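You operate a simulated robot arm through the tools that you are given. There is no shell and no other tool.

The job below is to be done with a simulated robot arm. You get a single attempt, and the scene is never put back.

JOB
Change from echo to drive, with the gain on the yellow amp card.
Fine: orange pedal off and its knob to 0; green pedal on and its knob at the card's gain; the amplifier stays off.

Only the result counts: the job must be done as asked and must still hold three seconds after the hand-in. Knocking over, shifting, dropping, spilling or breaking anything else fails it.

ROBOT AND FRAMES
A 7-joint arm with a two-finger parallel gripper, fixed in place. Base frame: the origin is at the foot of the arm, x ahead of it, y to its left, z up; the work surface is at about z = 0.634. Lengths are in m, angles in rad, forces in N, time in s.
With the tool pointing down near the work surface it reaches from about 0.1 to 0.64 m from the base axis. Its first joint turns from -1.152 to 1.152 rad. Payload 1.57 kg.
Tool frame: the origin (TCP) lies between the finger pads and is the grasp point; the fingertips stand 0.03 m ahead of it; z points along the fingers, y is the line along which they close. The gripper opens to 0.08 m. The fingers are 0.017 m wide and 0.012 m thick; the gripper's body (0.04 by 0.082 m) begins 0.08 m behind the TCP.
Orientation is that of the tool frame in the base frame, as a unit quaternion [x, y, z, w]. With the fingers straight down and closing along the base's y, the tool's x points along the base's -x, its y along +y and its z along -z.

CONTROLS
- The arm moves only by the tool send_rows. Its argument "series" is a list of rows, each an object of numbers (a shift or turn left out is 0, a gripper value left out holds the last): "dx", "dy", "dz": the shift along the tool's x, y, z in units of 40 mm (1.0 is 40 mm); "wx", "wy", "wz": the turn, a rotation vector about the tool's x, y, z in units of 6 degrees (1.0 is 6 degrees). In form: [{"dx": .., "dy": .., "dz": .., "wx": .., "wy": .., "wz": ..}, ...]. A call has 1 to 20 rows; each row shifts and turns the commanded pose from where the row before left it, along the tool's axes as they then stand. "grip" is the opening, from 0 (shut) to 1 (fully open), set as the call begins (left out, the last holds). A call with a number of a shift or a turn outside -1 to 1 is refused whole. Rows are played at 5 a second. More than 0.05 m and 0.15 rad between two rows, or a gripper value outside its range, and nothing of the call is played. Where a pose cannot be reached the arm comes as near as it can. A force on the tool above 70 N (or 10 N above the force at the start of the call, whichever is more), or a blocked arm, ends the call early, and 0.2 s more pass. The fingers move at their own pace (about 0.072 m/s each) and stop on an object; they squeeze with about 36 N. The grip force told is the motor's: it shows also when the fingers shut on nothing. Time passes only in rows, and 0.2 s behind the last, so rows that do not move let the fingers close. The reply holds the time, the measured pose of the TCP, the force on the tool along the base axes, the opening and the grip force, in the units named above and with some noise, with the torque about the TCP (base axes, N m) and any sound that the robot's microphone picked up.
- Cameras (640 x 400 px; columns grow to the right, rows downward): "scene" is fixed at [0.0671, 0.4582, 1.4067]; the picture's right is [-0.52, -0.85, 0.00], its down [-0.62, 0.38, -0.69] and it looks along [0.59, -0.36, -0.72] (base axes); focal length 313 px, centre (320, 200). "wrist" rides on the gripper at [0.072, -0.007, -0.122] in the tool frame; the picture's right is [0.09, 1.00, 0.00], its down [-0.84, 0.08, -0.54] and it looks along [-0.54, 0.05, 0.84] (tool axes); focal length 238 px, centre (320, 200).
- grab_frame(camera): a new picture of that camera. It takes no simulated time.
- probe_pixels(camera, pixels): for up to 12 pixels [column, row] of the newest picture of that camera ("zoom" is the newest enlarged one), the place [x, y, z] in the base frame of the surface seen there, good to about 0.002 m. It takes no simulated time.
- inspect(camera, box): a new picture of the part [left, top, right, bottom] of that camera's present view, enlarged. It takes no simulated time.
- close_job(): hands the job in; it is judged then, once.

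Leave the gripper open and the arm clear of the work at the hand-in unless told otherwise.

The tools are called after "Call:" as name(argument=value, ...) on one line, values as JSON. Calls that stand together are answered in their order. send_rows: Moves the arm, as the interface text tells. Its arguments: {"type":"object","properties":{"series":{"type":"array"},"grip":{"type":"number"}},"required":["series"]} The other tools are called the same way: grab_frame (camera) takes a picture; probe_pixels (camera, pixels) gives the place of the surface under pixels of a picture; inspect (camera, box) takes an enlarged picture of a part of a camera's view; close_job () hands the job in.

At the start:

```text
time_s: 0.0
position: [0.494, 0.1817, 1.0008]
tcp_rot: [0.001, 1.0, 0.001, 0.001]
wrist_force: [-0.7, -0.7, 0.2]
torque: [0.02, 0.04, 0.0]
width: 0.0798
grasp_force: 0.1
```

scene: 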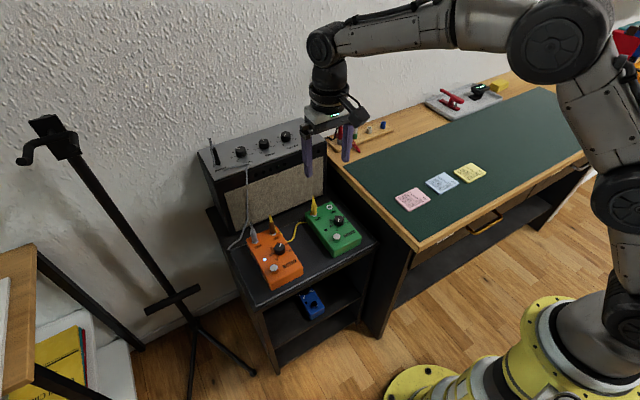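
wrist: 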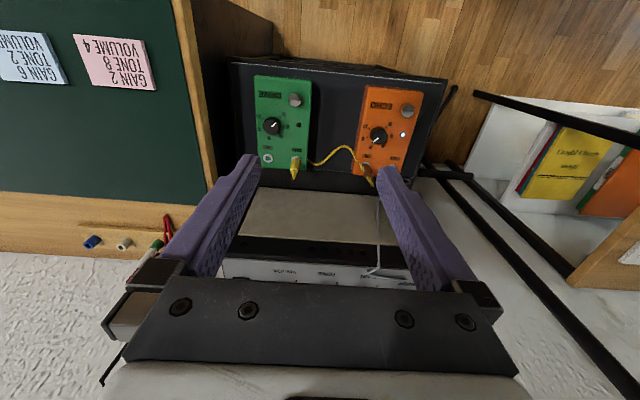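

I see the orange pedal (about 275,260 in the scene picture), the green pedal (about 332,228), the amplifier behind them and three cards on the desk. I'll enlarge the cards and the pedals to read them.

Call:
inspect(camera="scene", box=[380, 150, 500, 225])

Call:
inspect(camera="wrist", box=[240, 60, 460, 197])

Call:
inspect(camera="scene", box=[230, 190, 390, 290])

```text
5.33 times, centred on (440, 188) of scene
```

zoom: 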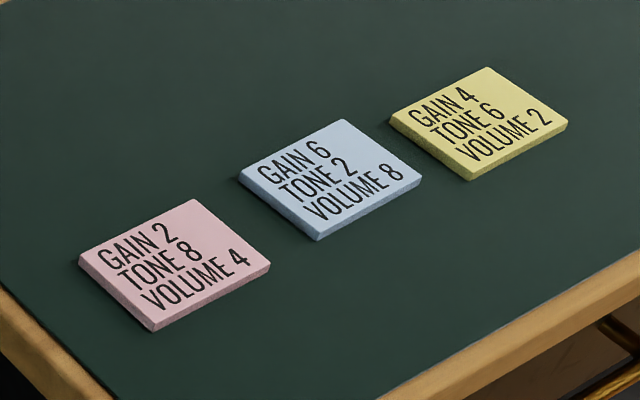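

```text
2.91 times, centred on (350, 128) of wrist
```

zoom: 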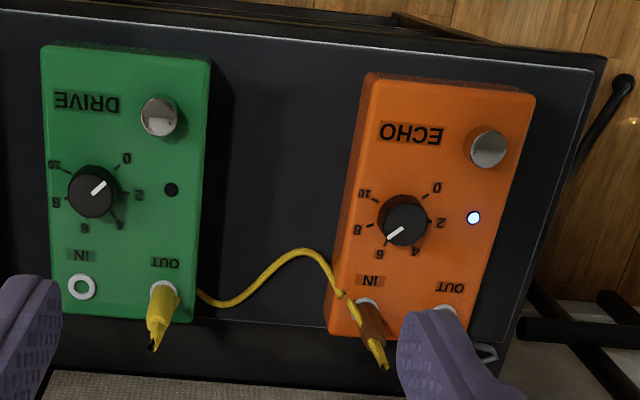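

```text
4.00 times, centred on (310, 240) of scene
```

zoom: 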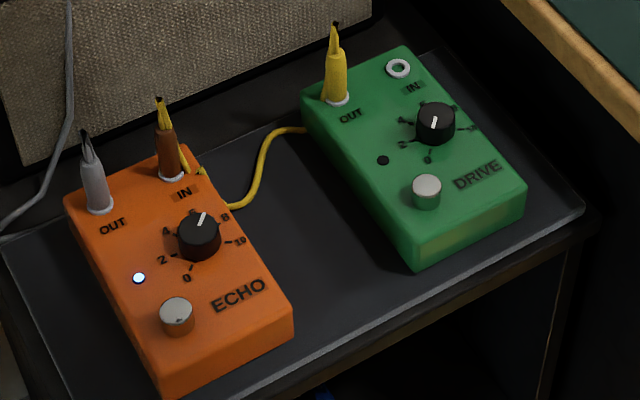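

The yellow card reads GAIN 4 / TONE 6 / VOLUME 2, so the green knob goes to 4. The orange LED is lit and its knob stands near 6. The green LED is dark and its knob stands just above 0. Next I'll measure places on the last enlarged (scene) picture: both knobs, switches, pedal tops, plugs and shelf.

Call:
probe_pixels(camera="zoom", pixels=[[199, 226], [177, 306], [437, 112], [427, 184], [190, 195], [230, 310], [340, 50], [163, 130], [92, 165], [330, 250], [400, 230], [383, 160]])

Call:
grab_frame(camera="wrist")

```text
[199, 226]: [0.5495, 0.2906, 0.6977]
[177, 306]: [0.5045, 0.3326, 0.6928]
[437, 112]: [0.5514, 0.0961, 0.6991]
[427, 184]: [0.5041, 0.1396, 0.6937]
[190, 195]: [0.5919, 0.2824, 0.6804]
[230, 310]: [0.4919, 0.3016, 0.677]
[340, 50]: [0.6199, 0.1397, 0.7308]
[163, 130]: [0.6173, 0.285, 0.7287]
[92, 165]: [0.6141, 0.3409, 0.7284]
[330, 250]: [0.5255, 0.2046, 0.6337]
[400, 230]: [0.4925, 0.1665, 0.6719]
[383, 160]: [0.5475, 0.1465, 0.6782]
```

```text
taken
```

wrist: 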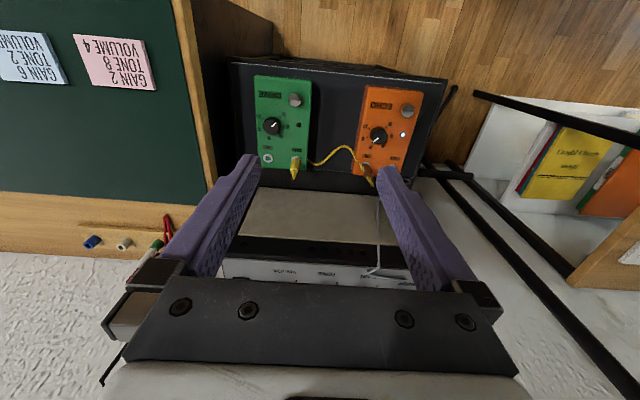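

The shelf lies at z≈0.634, pedal tops at ≈0.678, knob tops at ≈0.698 and switch tops at ≈0.693. Next I'll measure the amplifier's front and top edges and the cables in the full scene picture for clearance.

Call:
grab_frame(camera="scene")

Call:
probe_pixels(camera="scene", pixels=[[225, 190], [270, 160], [245, 152], [240, 152], [287, 138], [312, 200], [270, 218], [246, 200], [270, 190], [215, 150], [300, 222], [350, 188]])

Call:
inspect(camera="scene", box=[190, 110, 350, 210])

```text
taken
```

scene: 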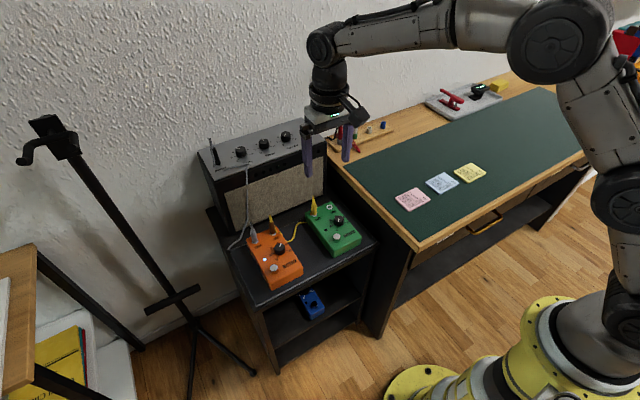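

```text
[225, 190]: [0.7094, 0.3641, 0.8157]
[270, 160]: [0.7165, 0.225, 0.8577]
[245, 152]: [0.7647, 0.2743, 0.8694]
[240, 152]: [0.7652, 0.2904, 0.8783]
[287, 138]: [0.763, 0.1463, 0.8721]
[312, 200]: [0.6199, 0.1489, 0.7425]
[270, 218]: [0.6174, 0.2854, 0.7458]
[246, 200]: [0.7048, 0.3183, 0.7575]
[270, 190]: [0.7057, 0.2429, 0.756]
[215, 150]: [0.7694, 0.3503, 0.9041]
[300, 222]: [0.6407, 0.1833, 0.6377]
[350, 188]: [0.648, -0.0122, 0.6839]
```

```text
4.00 times, centred on (270, 160) of scene
```

zoom: 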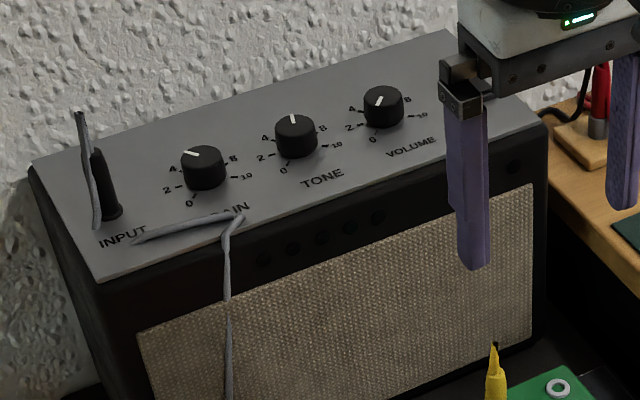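

The amplifier's front is at x≈0.705 and its top at z≈0.858, well behind the knobs. I'll lower the gripper to about (0.44, 0.19, 0.86), clear of everything, for a closer wrist view of both pedals.

Call:
send_rows(series=[{"dx": 0.34, "dy": 0.05, "dz": 0.875}, {"dx": 0.34, "dy": 0.05, "dz": 0.875}, {"dx": 0.34, "dy": 0.05, "dz": 0.875}, {"dx": 0.34, "dy": 0.05, "dz": 0.875}, {}], grip=1)

Call:
grab_frame(camera="wrist")

```text
time_s: 1.2
position: [0.4387, 0.1892, 0.8596]
tcp_rot: [0.001, 1.0, -0.001, 0.0]
wrist_force: [0.6, -0.2, -0.6]
torque: [-0.01, -0.02, 0.05]
width: 0.0799
grasp_force: 0.0
```

```text
taken
```

wrist: 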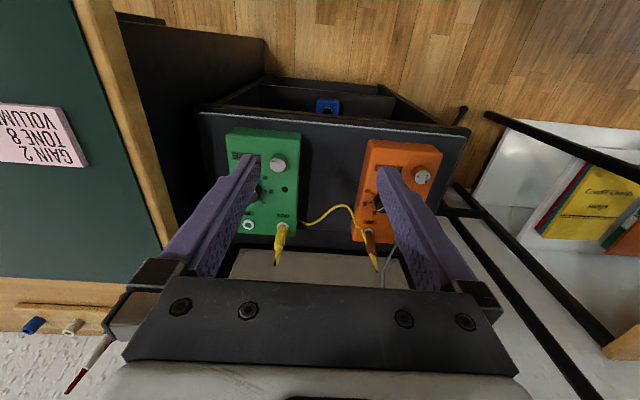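

The fingers hide the knobs from here. I'll shift toward +y so that the orange pedal shows between the fingers.

Call:
send_rows(series=[{"dy": 0.9}, {"dy": 0.9}, {"dy": 0.7}, {}])

Call:
grab_frame(camera="wrist")

Call:
inspect(camera="wrist", box=[240, 110, 400, 210])

```text
time_s: 2.2
position: [0.4401, 0.2889, 0.8614]
tcp_rot: [0.002, 1.0, -0.001, 0.001]
wrist_force: [0.4, 0.2, 0.4]
torque: [-0.03, 0.01, -0.06]
width: 0.0799
grasp_force: 0.0
```

```text
taken
```

wrist: 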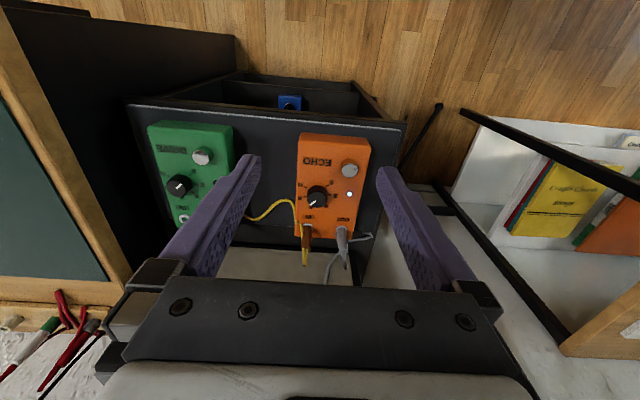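

```text
4.00 times, centred on (320, 160) of wrist
```

zoom: 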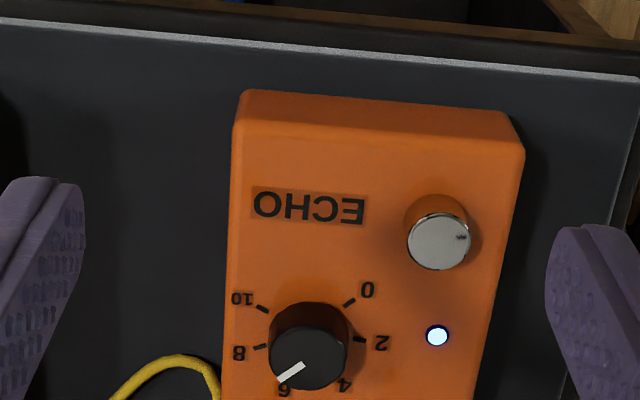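

Now the knob, switch and ticks on the orange pedal are clearly visible. I'll measure the switch top (zoom 439,243), the knob top (307,357), the ticks and the pedal's edges.

Call:
probe_pixels(camera="zoom", pixels=[[439, 243], [420, 240], [458, 243], [307, 357], [275, 357], [340, 357], [348, 302], [360, 340], [262, 308], [260, 346], [255, 140], [500, 165]])

Call:
inspect(camera="wrist", box=[285, 160, 365, 210])

```text
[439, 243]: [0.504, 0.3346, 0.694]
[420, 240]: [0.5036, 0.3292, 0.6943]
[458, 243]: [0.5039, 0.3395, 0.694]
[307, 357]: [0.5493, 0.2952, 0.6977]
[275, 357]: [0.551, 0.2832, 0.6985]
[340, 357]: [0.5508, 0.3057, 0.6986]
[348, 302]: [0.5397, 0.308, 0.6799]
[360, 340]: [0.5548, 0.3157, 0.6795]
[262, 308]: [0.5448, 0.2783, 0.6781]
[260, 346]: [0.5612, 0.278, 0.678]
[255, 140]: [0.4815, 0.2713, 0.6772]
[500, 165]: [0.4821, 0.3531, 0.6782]
```

```text
8.00 times, centred on (325, 185) of wrist
```

zoom: 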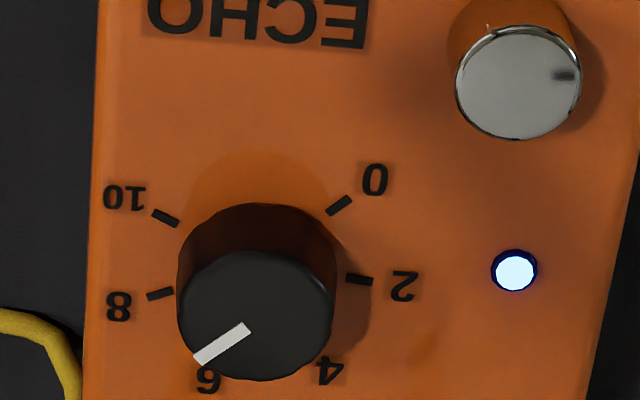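

On the orange pedal the ticks are about 25° per unit and rise clockwise seen from above. The pointer stands at about 7 and has to go to 0. The switch's top centre is about (0.5035, 0.3345, 0.694). First I'll shut the fingers and move to just above this switch, with tips about 20 mm clear.

Call:
send_rows(series=[{"dx": -0.396, "dy": 0.285, "dz": 0.7}, {"dx": -0.396, "dy": 0.285, "dz": 0.7}, {"dx": -0.396, "dy": 0.285, "dz": 0.7}, {"dx": -0.396, "dy": 0.285, "dz": 0.7}, {}, {}], grip=0)

Call:
grab_frame(camera="wrist")

Call:
inspect(camera="scene", box=[230, 190, 390, 290])

```text
time_s: 3.6
position: [0.5041, 0.3359, 0.7458]
tcp_rot: [0.0, 1.0, -0.001, 0.001]
wrist_force: [-0.4, 0.3, 0.1]
torque: [0.01, -0.02, 0.01]
width: 0.0
grasp_force: 20.8
```

```text
taken
```

wrist: 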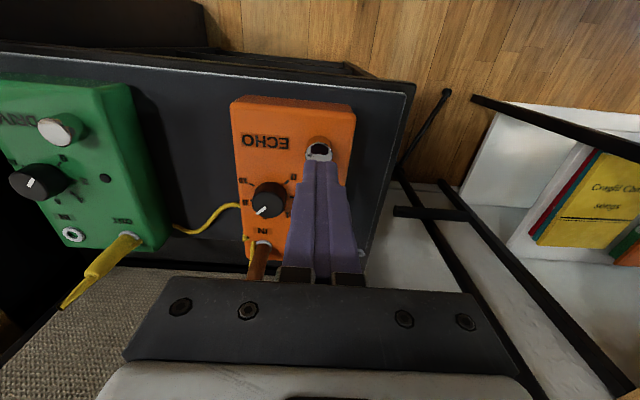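

```text
4.00 times, centred on (310, 240) of scene
```

zoom: 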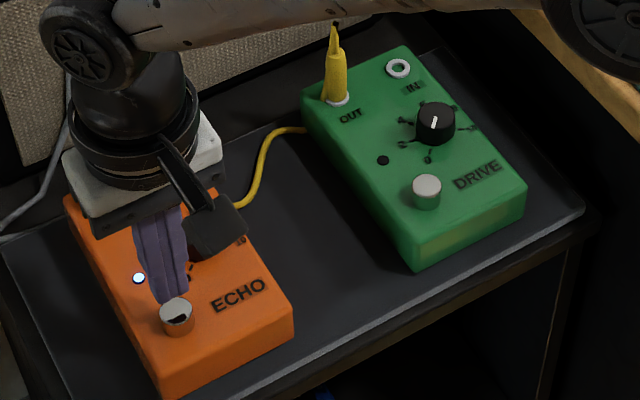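

The shut fingers stand over the silver switch and the orange LED is still lit. I'll lower 20 mm to just above the switch cap and then go on in small steps.

Call:
send_rows(series=[{"dz": 0.25, "dy": -0.03}, {"dz": 0.25}, {}])

```text
time_s: 4.4
position: [0.5035, 0.3327, 0.7283]
tcp_rot: [0.001, 1.0, -0.001, 0.001]
wrist_force: [-0.6, 0.7, -0.9]
torque: [0.0, 0.01, -0.03]
width: 0.0002
grasp_force: 21.2
```

The tips are about 3–4 mm above the cap. I'll press down in 2 mm steps, watching force and sound.

Call:
send_rows(series=[{"dz": 0.05}, {"dz": 0.05}, {}])

```text
time_s: 5.2
position: [0.503, 0.3347, 0.723]
tcp_rot: [0.001, 1.0, 0.0, 0.001]
wrist_force: [0.2, 0.7, 0.6]
torque: [-0.03, -0.04, -0.03]
width: 0.0002
grasp_force: 21.1
```

There is no contact yet. I'll go on 2 mm more.

Call:
send_rows(series=[{"dz": 0.05}, {}])

```text
time_s: 5.8
position: [0.5051, 0.3347, 0.7234]
tcp_rot: [0.001, 1.0, 0.0, 0.0]
wrist_force: [-0.3, -0.6, 2.1]
torque: [-0.04, 0.01, -0.01]
width: 0.0001
grasp_force: 21.3
```

A first contact shows (about 2 N). I'll press on in 2 mm steps.

Call:
send_rows(series=[{"dz": 0.05}, {}])

```text
time_s: 6.4
position: [0.5041, 0.3335, 0.7207]
tcp_rot: [0.0, 1.0, 0.0, 0.001]
wrist_force: [-0.6, 2.1, 2.9]
torque: [0.02, 0.06, -0.01]
width: 0.0
grasp_force: 21.3
heard: click
```

I heard a click at about 3 N. I'll lift straight up and check the LED.

Call:
send_rows(series=[{"dz": -0.25}, {"dz": -0.75}, {"dz": -0.75}, {}])

Call:
inspect(camera="scene", box=[230, 190, 390, 290])

Call:
grab_frame(camera="wrist")

```text
time_s: 7.4
position: [0.5027, 0.3335, 0.7929]
tcp_rot: [0.001, 1.0, 0.0, 0.001]
wrist_force: [0.6, -0.1, 0.4]
torque: [0.0, -0.02, -0.03]
width: 0.0001
grasp_force: 21.6
```

```text
4.00 times, centred on (310, 240) of scene
```

zoom: 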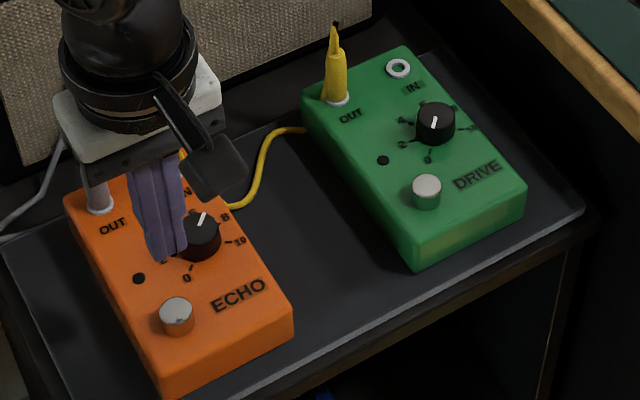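

```text
taken
```

wrist: 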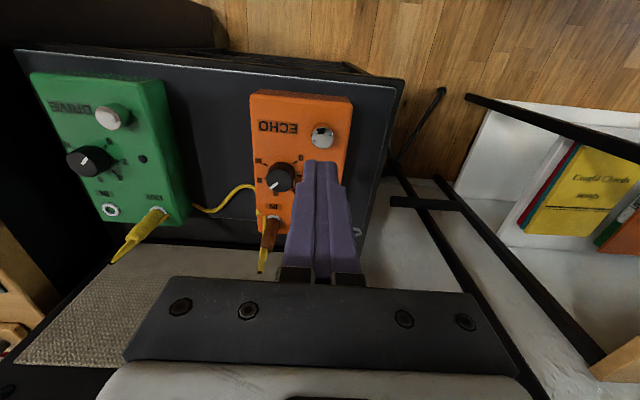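

The orange LED is now dark, so the orange pedal is off. Next is its knob: I'll open the fingers to about 45 mm and move over the knob centre at (0.551, 0.2947), still high.

Call:
send_rows(series=[{"dx": -0.394, "dy": -0.328}, {"dx": -0.394, "dy": -0.328}, {"dx": -0.394, "dy": -0.328}, {}, {}], grip=0.56)

Call:
grab_frame(camera="wrist")

Call:
inspect(camera="wrist", box=[0, 50, 200, 175])

```text
time_s: 8.6
position: [0.5512, 0.2922, 0.7921]
tcp_rot: [0.0, 1.0, 0.0, 0.0]
wrist_force: [0.1, 0.6, 0.4]
torque: [-0.01, 0.05, 0.02]
width: 0.045
grasp_force: 0.0
```

```text
taken
```

wrist: 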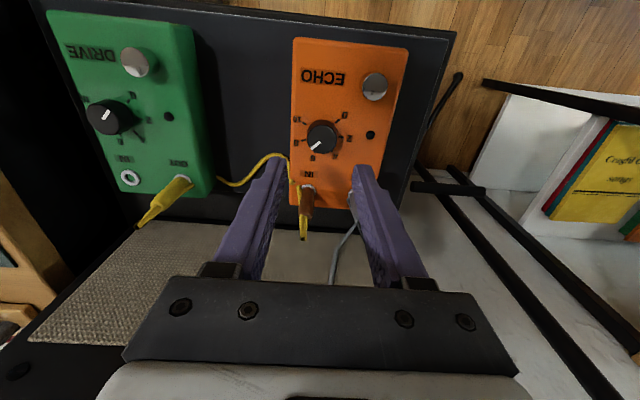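

```text
3.20 times, centred on (100, 112) of wrist
```

zoom: 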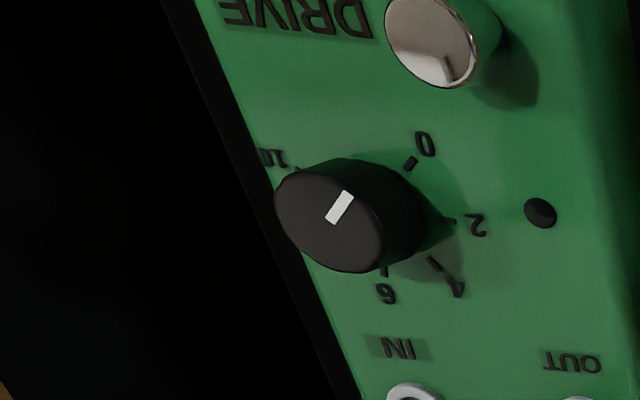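

Let me look closely at the orange knob from here before lowering.

Call:
inspect(camera="wrist", box=[272, 95, 368, 155])

Call:
probe_pixels(camera="wrist", pixels=[[322, 138], [312, 138], [332, 138], [322, 130], [322, 148], [375, 88], [370, 135]])

```text
6.67 times, centred on (320, 125) of wrist
```

zoom: 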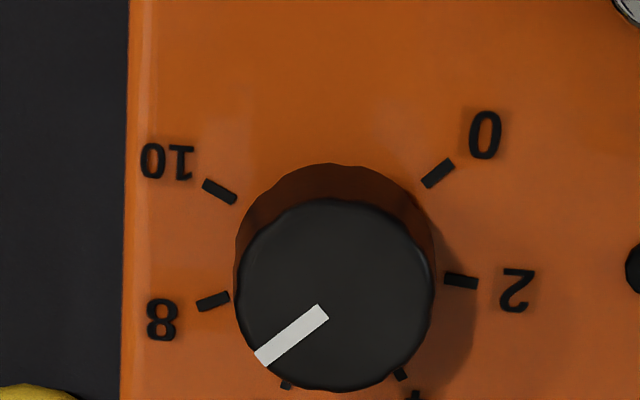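

```text
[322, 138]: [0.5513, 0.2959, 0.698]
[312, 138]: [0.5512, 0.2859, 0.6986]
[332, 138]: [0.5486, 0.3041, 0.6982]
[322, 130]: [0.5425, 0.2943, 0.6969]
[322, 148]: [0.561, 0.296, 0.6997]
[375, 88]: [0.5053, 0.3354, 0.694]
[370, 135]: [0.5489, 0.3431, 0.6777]
```

The knob's top centre is at about pixel (322,139); the tool axis should project near (320.5,140), so there may be a 1–2 mm offset in y. I'll check the fingertip positions in an enlarged view.

Call:
inspect(camera="wrist", box=[256, 120, 384, 200])

```text
5.00 times, centred on (320, 160) of wrist
```

zoom: 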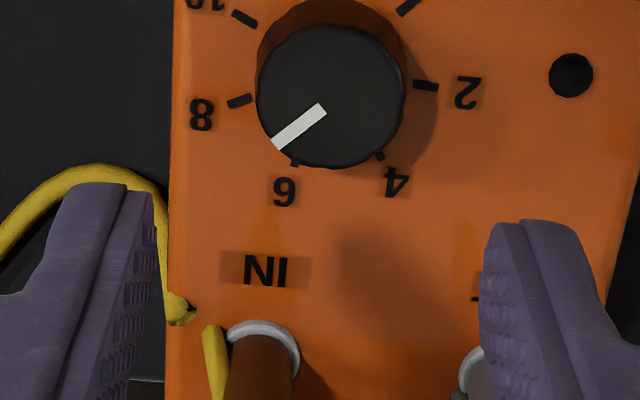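

The knob sits about 1.5 mm toward +y from the tool axis. I'll correct that and, still high, turn the wrist +95° (clockwise from above) to see whether the wrist allows it; that would let me turn the knob to 0 in a single long turn.

Call:
send_rows(series=[{"dx": 0.015, "dy": 0.0375}, {"wz": 1}, {"wz": 1}, {"wz": 1}, {"wz": 1}, {"wz": 1}, {"wz": 1}, {"wz": 1}, {"wz": 1}, {"wz": 1}, {"wz": 1}, {"wz": 1}, {"wz": 1}, {"wz": 1}, {"wz": 1}, {"wz": 1}, {"wz": 0.8333}, {}])

Call:
grab_frame(camera="wrist")

Call:
inspect(camera="wrist", box=[256, 100, 384, 180])

```text
time_s: 12.4
position: [0.5501, 0.2961, 0.7918]
tcp_rot: [0.737, 0.676, 0.0, 0.001]
wrist_force: [-0.2, 0.0, -0.2]
torque: [0.0, 0.0, -0.01]
width: 0.0449
grasp_force: 0.1
```

```text
taken
```

wrist: 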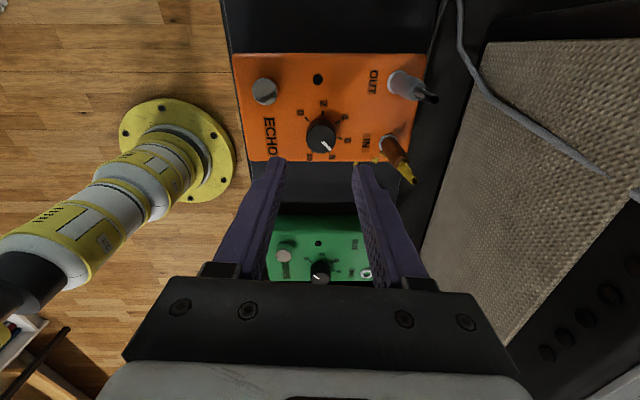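

```text
5.00 times, centred on (320, 140) of wrist
```

zoom: 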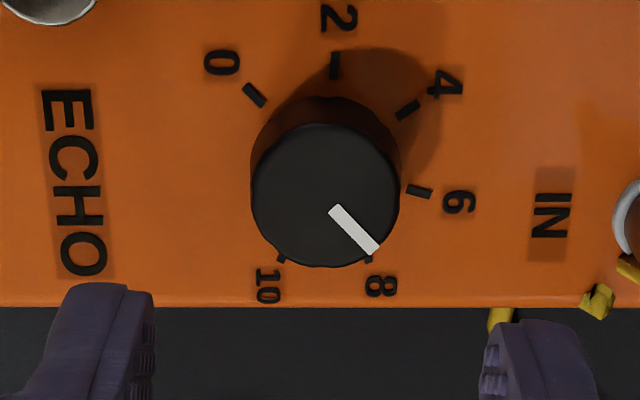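

The wrist reached +95° cleanly and the knob is centred under the tool (top centre at about pixel 321,139). The pointer reads about 7.25, so I need roughly 181° counter-clockwise. I'll lower to TCP z≈0.713 with the fingers open around the knob.

Call:
send_rows(series=[{"dz": 0.65}, {"dz": 0.65}, {"dz": 0.4}, {"dz": 0.25}, {}])

Call:
grab_frame(camera="wrist")

Call:
inspect(camera="scene", box=[230, 190, 390, 290])

```text
time_s: 13.6
position: [0.55, 0.2977, 0.7162]
tcp_rot: [0.738, 0.675, 0.001, 0.0]
wrist_force: [0.3, -0.2, 0.3]
torque: [-0.01, 0.01, 0.01]
width: 0.0447
grasp_force: 0.0
```

```text
taken
```

wrist: 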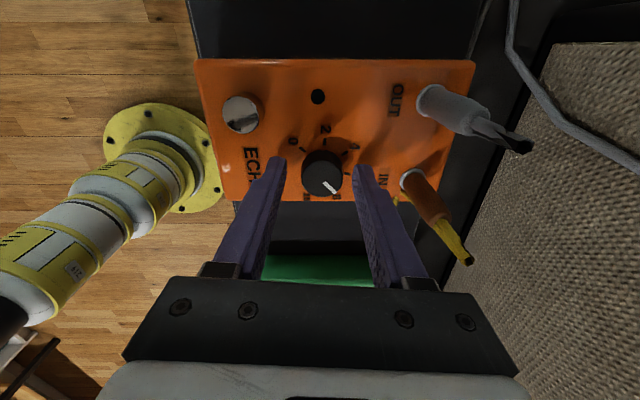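

```text
4.00 times, centred on (310, 240) of scene
```

zoom: 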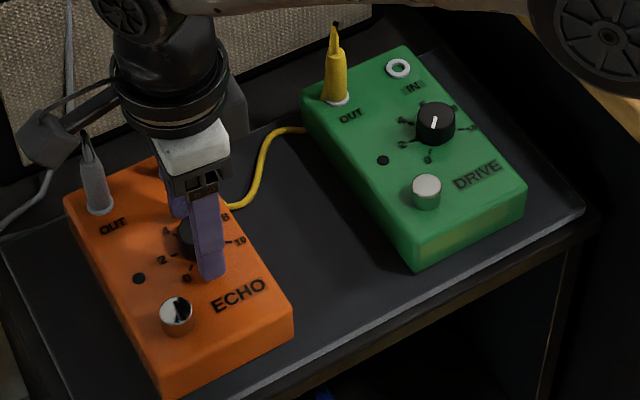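

The fingers straddle the knob with no contact. I'll check the centring between the fingertips in an enlarged wrist view.

Call:
inspect(camera="wrist", box=[256, 130, 384, 210])

```text
5.00 times, centred on (320, 170) of wrist
```

zoom: 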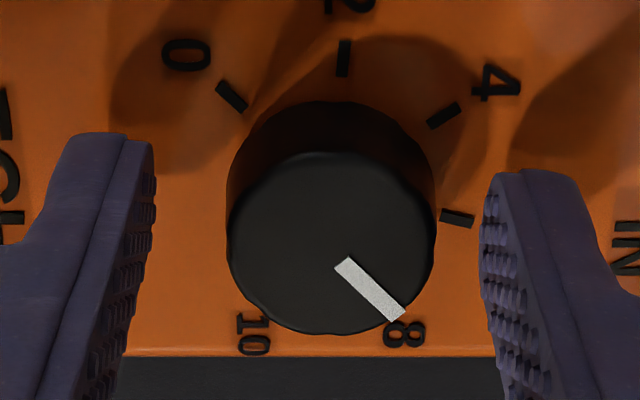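

The knob is about 1 mm off along the closing line toward +tool-y. I'll correct by 1 mm, lower 1 mm, and then close on the knob.

Call:
send_rows(series=[{"dy": 0.028, "dz": 0.03}, {}])

Call:
send_rows(series=[{}, {}, {}], grip=0)

Call:
inspect(camera="wrist", box=[256, 130, 384, 210])

```text
time_s: 14.2
position: [0.5522, 0.2958, 0.7148]
tcp_rot: [0.738, 0.675, 0.0, 0.001]
wrist_force: [0.2, -0.4, 0.4]
torque: [-0.01, -0.01, 0.02]
width: 0.0446
grasp_force: 0.1
```

```text
time_s: 15.0
position: [0.5522, 0.2969, 0.7145]
tcp_rot: [0.738, 0.675, 0.001, 0.0]
wrist_force: [-0.9, 0.1, 0.2]
torque: [-0.01, 0.01, -0.02]
width: 0.0293
grasp_force: 39.0
```

```text
5.00 times, centred on (320, 170) of wrist
```

zoom: 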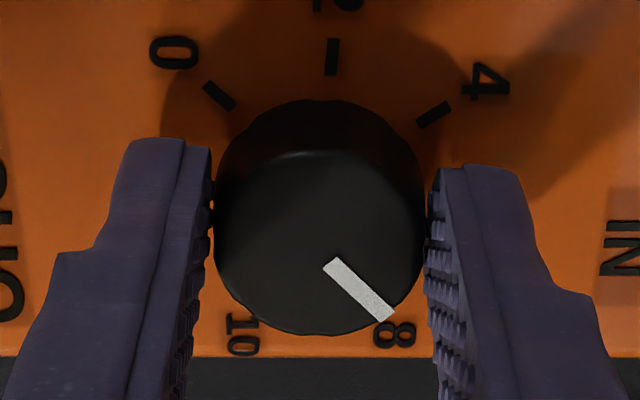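

The knob is held (width 0.0293, little side force). I'll turn 90° counter-clockwise first and then check the pointer.

Call:
send_rows(series=[{"wz": -1}, {"wz": -1}, {"wz": -1}, {"wz": -1}, {"wz": -1}, {"wz": -1}, {"wz": -1}, {"wz": -1}, {"wz": -1}, {"wz": -1}, {"wz": -1}, {"wz": -1}, {"wz": -1}, {"wz": -1}, {"wz": -1}, {}])

Call:
inspect(camera="wrist", box=[256, 130, 384, 210])

Call:
inspect(camera="scene", box=[230, 190, 390, 290])

```text
time_s: 18.4
position: [0.552, 0.294, 0.7139]
tcp_rot: [0.044, 0.999, -0.001, -0.001]
wrist_force: [-17.4, -8.2, 29.5]
torque: [-0.42, 0.37, 0.04]
width: 0.029
grasp_force: 38.9
```

```text
5.00 times, centred on (320, 170) of wrist
```

zoom: 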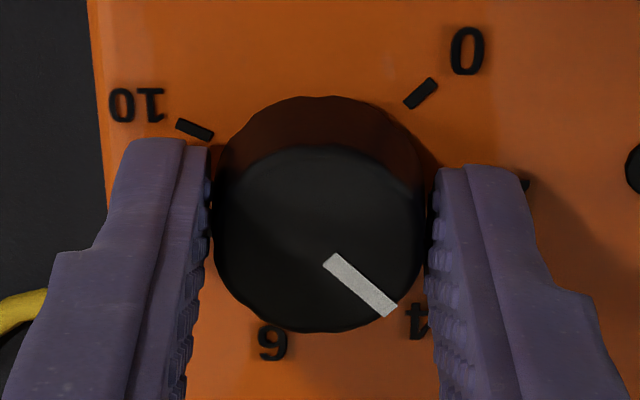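

```text
4.00 times, centred on (310, 240) of scene
```

zoom: 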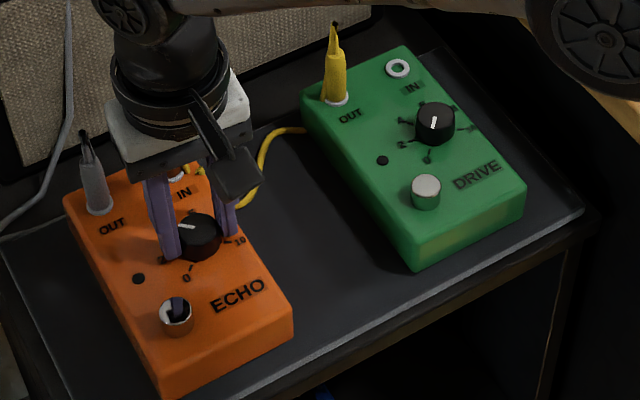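

The knob turned with the fingers without slipping (pointer now near 3.6), but a strain of about 35 N has built up in the grip. The pedal hasn't visibly moved. I'll open the fingers to relieve the strain, recentre and then grip again.

Call:
send_rows(series=[{}, {}, {}], grip=0.5)

Call:
inspect(camera="wrist", box=[256, 130, 384, 210])

Call:
inspect(camera="scene", box=[230, 190, 390, 290])

```text
time_s: 19.2
position: [0.5519, 0.2963, 0.7121]
tcp_rot: [0.044, 0.999, -0.001, 0.001]
wrist_force: [0.4, -0.3, -0.5]
torque: [-0.01, 0.04, 0.01]
width: 0.0401
grasp_force: 0.0
```

```text
5.00 times, centred on (320, 170) of wrist
```

zoom: 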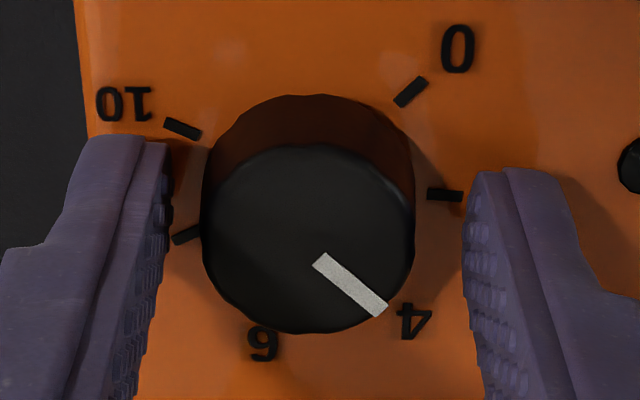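

```text
4.00 times, centred on (310, 240) of scene
```

zoom: 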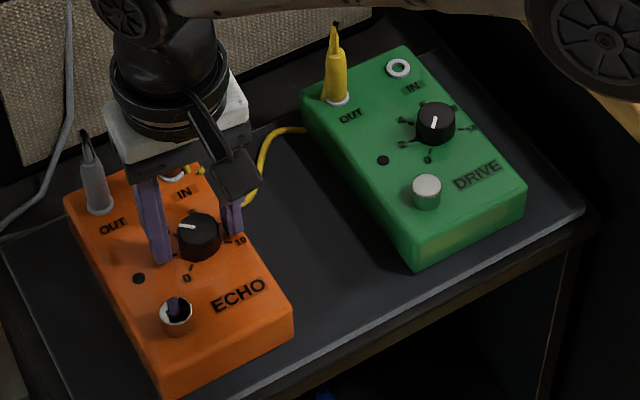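

The strain is gone. Comparing this view with the earlier one shows the tool axis was about 1.5 mm off in y. I'll correct that, turn the open fingers back by +42° around the knob, without touching, and check the centring again.

Call:
send_rows(series=[{"dx": -0.016, "dy": -0.036}, {"wz": 1}, {"wz": 1}, {"wz": 1}, {"wz": 1}, {"wz": 1}, {"wz": 1}, {"wz": 1}, {}])

Call:
inspect(camera="wrist", box=[256, 130, 384, 210])

```text
time_s: 21.2
position: [0.5536, 0.2951, 0.7127]
tcp_rot: [0.399, 0.917, 0.001, 0.0]
wrist_force: [1.0, 0.1, 0.3]
torque: [0.01, 0.03, -0.01]
width: 0.0399
grasp_force: 0.1
```

```text
5.00 times, centred on (320, 170) of wrist
```

zoom: 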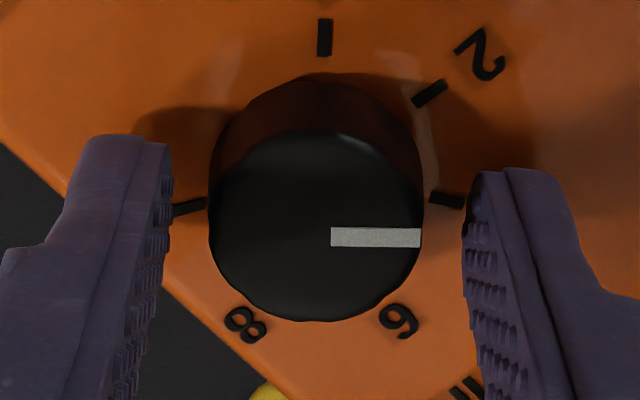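

The knob is centred along the closing line within 0.5 mm. The pointer measures about 90° from the 0 tick. I'll nudge 0.6 mm, close on the knob, and then turn 90° counter-clockwise.

Call:
send_rows(series=[{"dx": 0.02, "dy": -0.01}, {}])

Call:
send_rows(series=[{}, {}, {}], grip=0)

Call:
send_rows(series=[{"wz": -1}, {"wz": -1}, {"wz": -1}, {"wz": -1}, {"wz": -1}, {"wz": -1}, {"wz": -1}, {}])

```text
time_s: 21.8
position: [0.5522, 0.2948, 0.7135]
tcp_rot: [0.4, 0.917, 0.001, 0.001]
wrist_force: [-0.1, 0.3, -0.5]
torque: [0.01, 0.0, 0.0]
width: 0.0402
grasp_force: 0.0
```

```text
time_s: 22.6
position: [0.5521, 0.2935, 0.7132]
tcp_rot: [0.4, 0.916, 0.001, 0.002]
wrist_force: [0.4, -0.4, 0.6]
torque: [-0.04, -0.03, 0.0]
width: 0.0297
grasp_force: 39.3
```

```text
time_s: 24.4
position: [0.5519, 0.2962, 0.7131]
tcp_rot: [0.044, 0.999, 0.0, 0.002]
wrist_force: [7.2, 2.4, -1.9]
torque: [0.15, 0.13, -0.03]
width: 0.0296
grasp_force: 39.1
```

The strain is only about 8 N now. I'll go on with the remaining 48°.

Call:
send_rows(series=[{"wz": -1}, {"wz": -1}, {"wz": -1}, {"wz": -1}, {"wz": -1}, {"wz": -1}, {"wz": -1}, {"wz": -1}, {}])

Call:
inspect(camera="wrist", box=[256, 130, 384, 210])

```text
time_s: 26.4
position: [0.5524, 0.2946, 0.7136]
tcp_rot: [-0.366, 0.931, -0.001, 0.0]
wrist_force: [2.3, 2.6, 10.8]
torque: [-0.25, 0.41, -0.26]
width: 0.0291
grasp_force: 38.9
```

```text
5.00 times, centred on (320, 170) of wrist
```

zoom: 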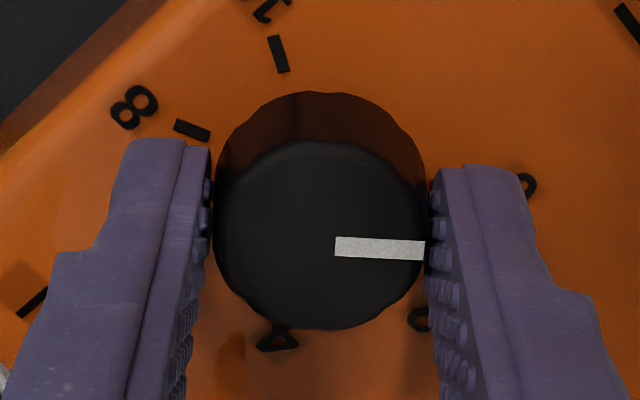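

The pointer now leads the fingers by about 2–3° and a twist of 0.26 N·m shows up, which suggests the knob has met its stop at 0. I'll release, lift clear and look.

Call:
send_rows(series=[{}, {}, {}], grip=0.5)

Call:
inspect(camera="wrist", box=[256, 130, 384, 210])

```text
time_s: 27.2
position: [0.5517, 0.2964, 0.7106]
tcp_rot: [-0.366, 0.931, -0.001, 0.0]
wrist_force: [-0.6, -0.1, -0.4]
torque: [-0.02, -0.02, -0.04]
width: 0.0399
grasp_force: 0.1
```

```text
5.00 times, centred on (320, 170) of wrist
```

zoom: 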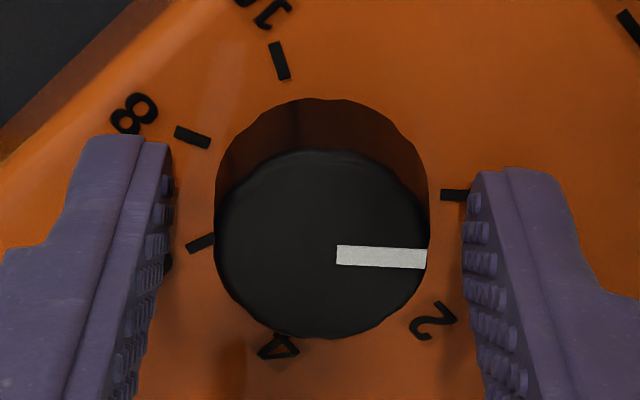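

Released without strain. I'll lift 80 mm for a clear look at the pointer against the 0 tick.

Call:
send_rows(series=[{"dz": -0.5}, {"dz": -0.75}, {"dz": -0.75}, {}])

Call:
grab_frame(camera="wrist")

Call:
inspect(camera="wrist", box=[272, 105, 368, 165])

```text
time_s: 28.2
position: [0.5525, 0.2946, 0.7925]
tcp_rot: [-0.365, 0.931, -0.001, 0.0]
wrist_force: [0.1, -0.6, -0.4]
torque: [0.0, 0.01, -0.01]
width: 0.0401
grasp_force: 0.1
```

```text
taken
```

wrist: 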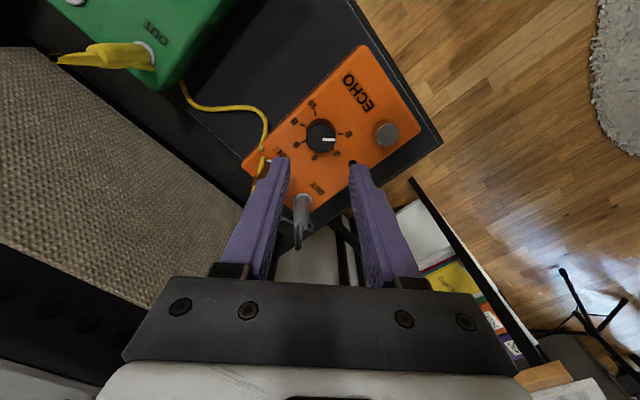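

```text
6.67 times, centred on (320, 135) of wrist
```

zoom: 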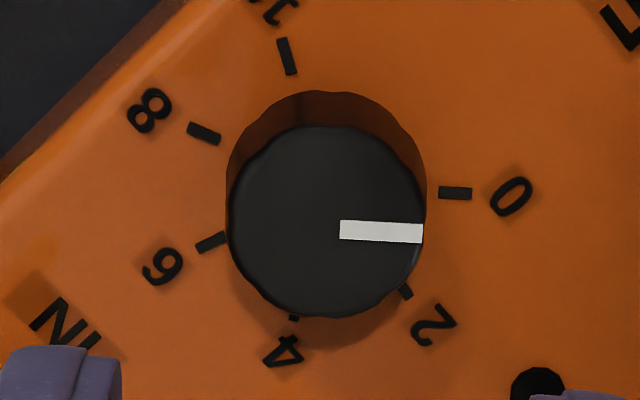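

The pointer is now parallel to the 0 tick (both slope about 3° in this view), so the orange knob reads 0. I'll raise, turn the wrist back to straight, and move over toward the green pedal for a clear view.

Call:
send_rows(series=[{"wz": 0.894, "dz": -0.15}, {"wz": 0.894, "dz": -0.15}, {"wz": 0.894, "dz": -0.15}, {"wz": 0.894, "dz": -0.15}, {"wz": 0.894, "dz": -0.15}, {"wz": 0.894, "dz": -0.15}, {"wz": 0.894, "dz": -0.15}, {"wz": 0.894, "dz": -0.15}, {"dx": 0.41, "dy": -0.875}, {"dx": 0.41, "dy": -0.875}, {"dx": 0.41, "dy": -0.875}, {"dx": 0.41, "dy": -0.875}, {"dx": 0.41, "dy": -0.875}, {}])

Call:
grab_frame(camera="wrist")

Call:
inspect(camera="scene", box=[230, 190, 390, 290])

```text
time_s: 31.2
position: [0.4693, 0.1174, 0.8418]
tcp_rot: [-0.002, 1.0, -0.001, 0.001]
wrist_force: [0.6, 0.8, 0.4]
torque: [-0.01, 0.01, -0.04]
width: 0.0398
grasp_force: 0.0
```

```text
taken
```

wrist: 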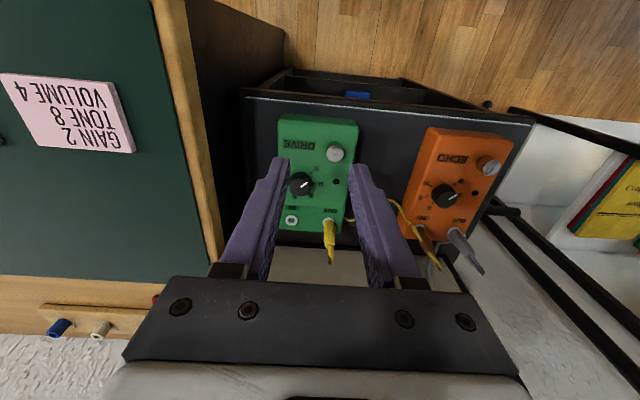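

```text
4.00 times, centred on (310, 240) of scene
```

zoom: 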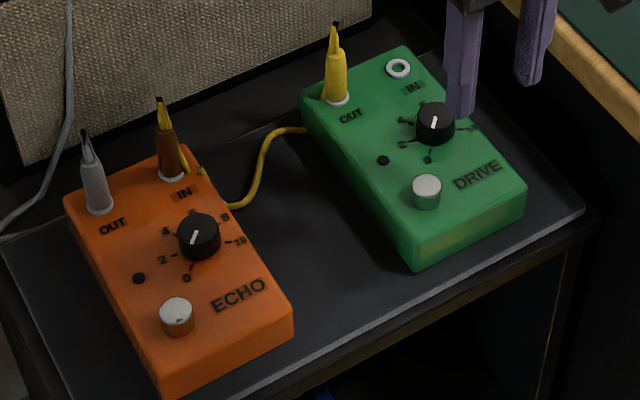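

The orange pedal stands where it was, with its LED dark and its pointer at 0. Now I'll measure the green pedal from the wrist view: switch at about (336,153) and knob at about (301,185).

Call:
inspect(camera="wrist", box=[264, 125, 376, 195])

Call:
probe_pixels(camera="wrist", pixels=[[335, 154], [331, 154], [340, 154], [335, 150], [335, 158], [301, 186], [296, 186], [306, 186], [301, 180], [301, 192]])

```text
5.71 times, centred on (320, 160) of wrist
```

zoom: 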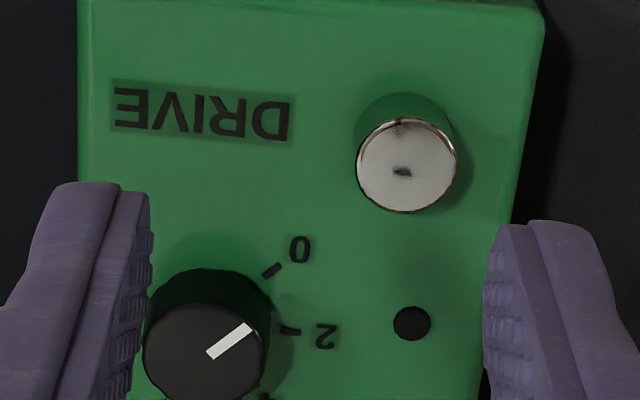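

```text
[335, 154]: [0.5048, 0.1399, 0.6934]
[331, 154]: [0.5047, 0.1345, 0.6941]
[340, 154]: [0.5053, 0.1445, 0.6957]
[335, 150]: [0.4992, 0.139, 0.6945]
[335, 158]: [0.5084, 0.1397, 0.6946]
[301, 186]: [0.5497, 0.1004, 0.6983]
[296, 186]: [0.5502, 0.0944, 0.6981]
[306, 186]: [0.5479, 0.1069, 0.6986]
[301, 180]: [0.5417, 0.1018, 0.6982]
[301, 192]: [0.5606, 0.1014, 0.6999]
```

The green switch centre is about (0.505, 0.140, 0.694). I'll shut the fingers and move to just above it, with tips about 22 mm clear.

Call:
send_rows(series=[{"dx": -0.29, "dy": 0.177, "dz": 0.6}, {"dx": -0.29, "dy": 0.177, "dz": 0.6}, {"dx": -0.29, "dy": 0.177, "dz": 0.6}, {"dz": 0.6}, {}, {}], grip=0)

Call:
grab_frame(camera="wrist")

Call:
inspect(camera="scene", box=[270, 170, 398, 250])

```text
time_s: 32.6
position: [0.507, 0.1412, 0.7443]
tcp_rot: [-0.001, 1.0, 0.0, 0.001]
wrist_force: [-0.9, 0.0, 0.1]
torque: [0.0, 0.0, 0.02]
width: 0.0
grasp_force: 21.0
```

```text
taken
```

wrist: 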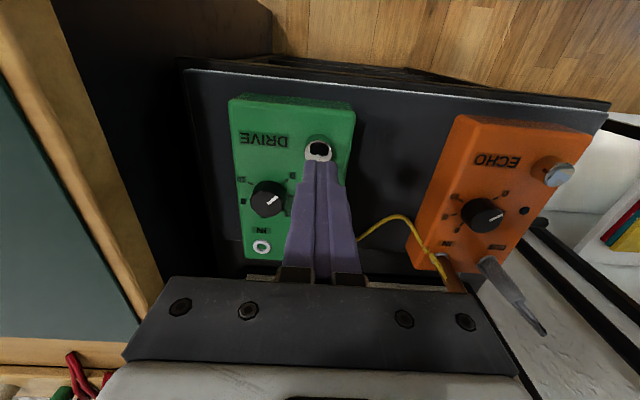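

```text
5.00 times, centred on (334, 210) of scene
```

zoom: 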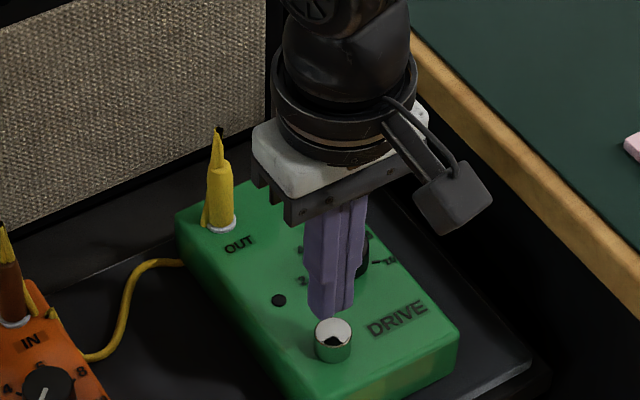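

The shut fingertips are right over the green switch. I'll lower to just above the cap.

Call:
send_rows(series=[{"dz": 0.25}, {"dz": 0.2}, {}])

Call:
send_rows(series=[{"dz": 0.05}, {}])

```text
time_s: 33.4
position: [0.5053, 0.1401, 0.7267]
tcp_rot: [-0.001, 1.0, 0.0, 0.0]
wrist_force: [0.5, 0.3, -0.2]
torque: [-0.02, 0.0, -0.02]
width: 0.0
grasp_force: 21.4
```

```text
time_s: 34.0
position: [0.5049, 0.1405, 0.724]
tcp_rot: [-0.001, 1.0, -0.001, 0.001]
wrist_force: [-0.8, -0.4, 1.5]
torque: [-0.01, 0.0, 0.02]
width: 0.0
grasp_force: 21.2
```

The tips are just touching the cap. I'll press on in 2 mm steps until the click.

Call:
send_rows(series=[{"dz": 0.05}, {}])

```text
time_s: 34.6
position: [0.5068, 0.1406, 0.7224]
tcp_rot: [-0.001, 1.0, 0.001, 0.001]
wrist_force: [1.8, -0.3, 2.5]
torque: [0.0, -0.04, -0.04]
width: 0.0002
grasp_force: 21.3
```

There is no click yet. I'll go 2 mm more.

Call:
send_rows(series=[{"dz": 0.05}, {}])

```text
time_s: 35.2
position: [0.5065, 0.1416, 0.7205]
tcp_rot: [-0.002, 1.0, 0.0, 0.002]
wrist_force: [2.4, 1.6, 3.5]
torque: [0.05, -0.01, -0.04]
width: 0.0
grasp_force: 21.2
heard: click
```

I heard a click. I'll lift straight up and check the green LED.

Call:
send_rows(series=[{"dz": -0.25}, {"dz": -0.75}, {"dz": -0.8}, {}])

Call:
inspect(camera="scene", box=[230, 170, 390, 270])

```text
time_s: 36.2
position: [0.5076, 0.1414, 0.7931]
tcp_rot: [-0.002, 1.0, -0.001, 0.001]
wrist_force: [0.5, -0.4, -0.4]
torque: [0.0, 0.01, 0.0]
width: 0.0
grasp_force: 21.0
```

```text
4.00 times, centred on (310, 220) of scene
```

zoom: 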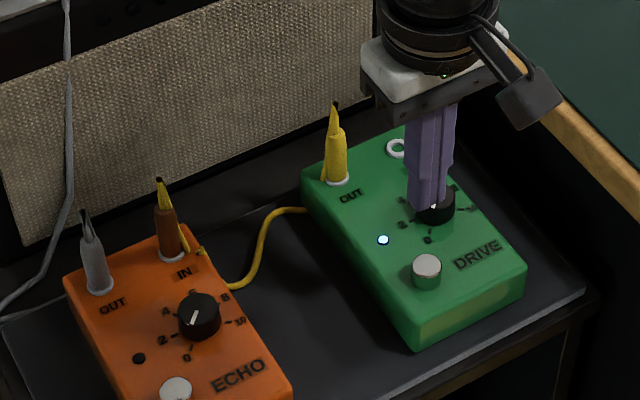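

The green LED is lit. Next I'll open the fingers to 45 mm and move over the green knob at about (0.5515, 0.1005).

Call:
send_rows(series=[{"dx": -0.38, "dy": -0.337}, {"dx": -0.38, "dy": -0.337}, {"dx": -0.38, "dy": -0.337}, {}, {}], grip=0.56)

Call:
grab_frame(camera="wrist")

Call:
inspect(camera="wrist", box=[272, 105, 368, 165])

```text
time_s: 37.4
position: [0.5516, 0.1014, 0.7939]
tcp_rot: [-0.001, 1.0, 0.0, 0.001]
wrist_force: [-0.5, -0.3, 1.2]
torque: [0.01, -0.02, -0.01]
width: 0.0447
grasp_force: 0.0
```

```text
taken
```

wrist: 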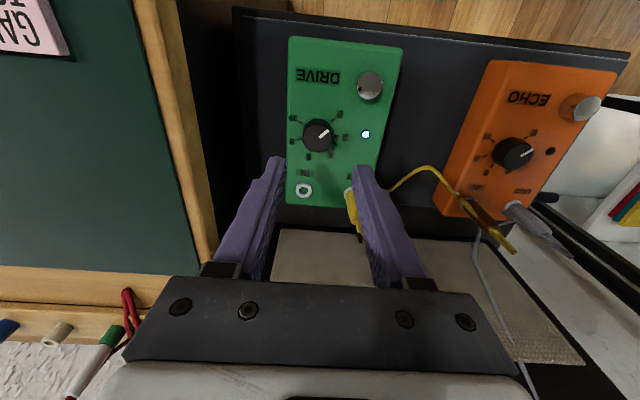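

```text
6.67 times, centred on (320, 135) of wrist
```

zoom: 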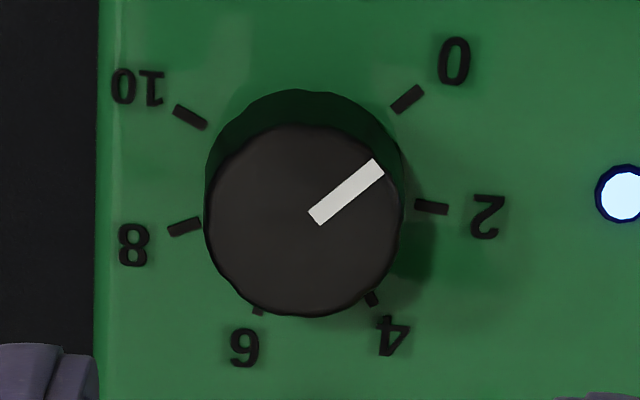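

The green pointer sits at about 0, and from the tick geometry the 4 tick is about 98° clockwise of it. I'll shift 2 mm to centre on the knob and, still high, turn the wrist to −50° so the turn ends near +48°. Then I'll recheck the centring.

Call:
send_rows(series=[{"dy": -0.05}, {"wz": -1}, {"wz": -1}, {"wz": -1}, {"wz": -1}, {"wz": -1}, {"wz": -1}, {"wz": -1}, {"wz": -1}, {"wz": -0.333}, {}])

Call:
grab_frame(camera="wrist")

Call:
inspect(camera="wrist", box=[272, 105, 368, 165])

```text
time_s: 39.8
position: [0.5511, 0.0983, 0.7923]
tcp_rot: [-0.423, 0.906, -0.001, 0.0]
wrist_force: [-0.5, -0.1, 0.7]
torque: [-0.03, -0.01, 0.0]
width: 0.0452
grasp_force: 0.0
```

```text
taken
```

wrist: 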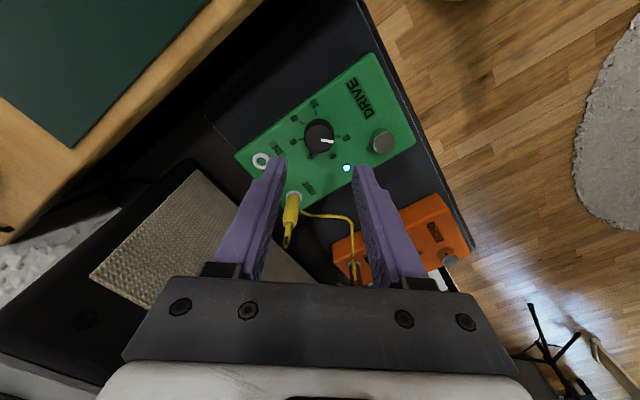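

```text
6.67 times, centred on (320, 135) of wrist
```

zoom: 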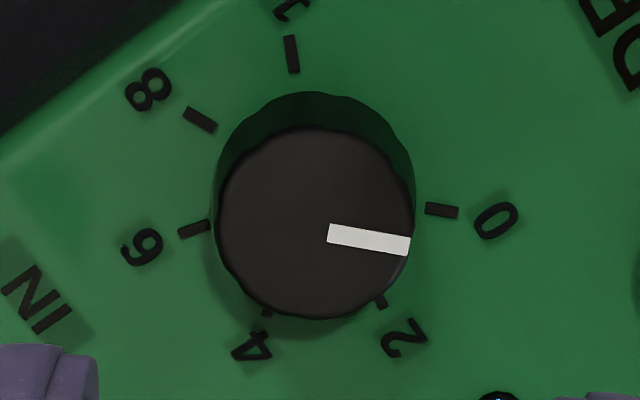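

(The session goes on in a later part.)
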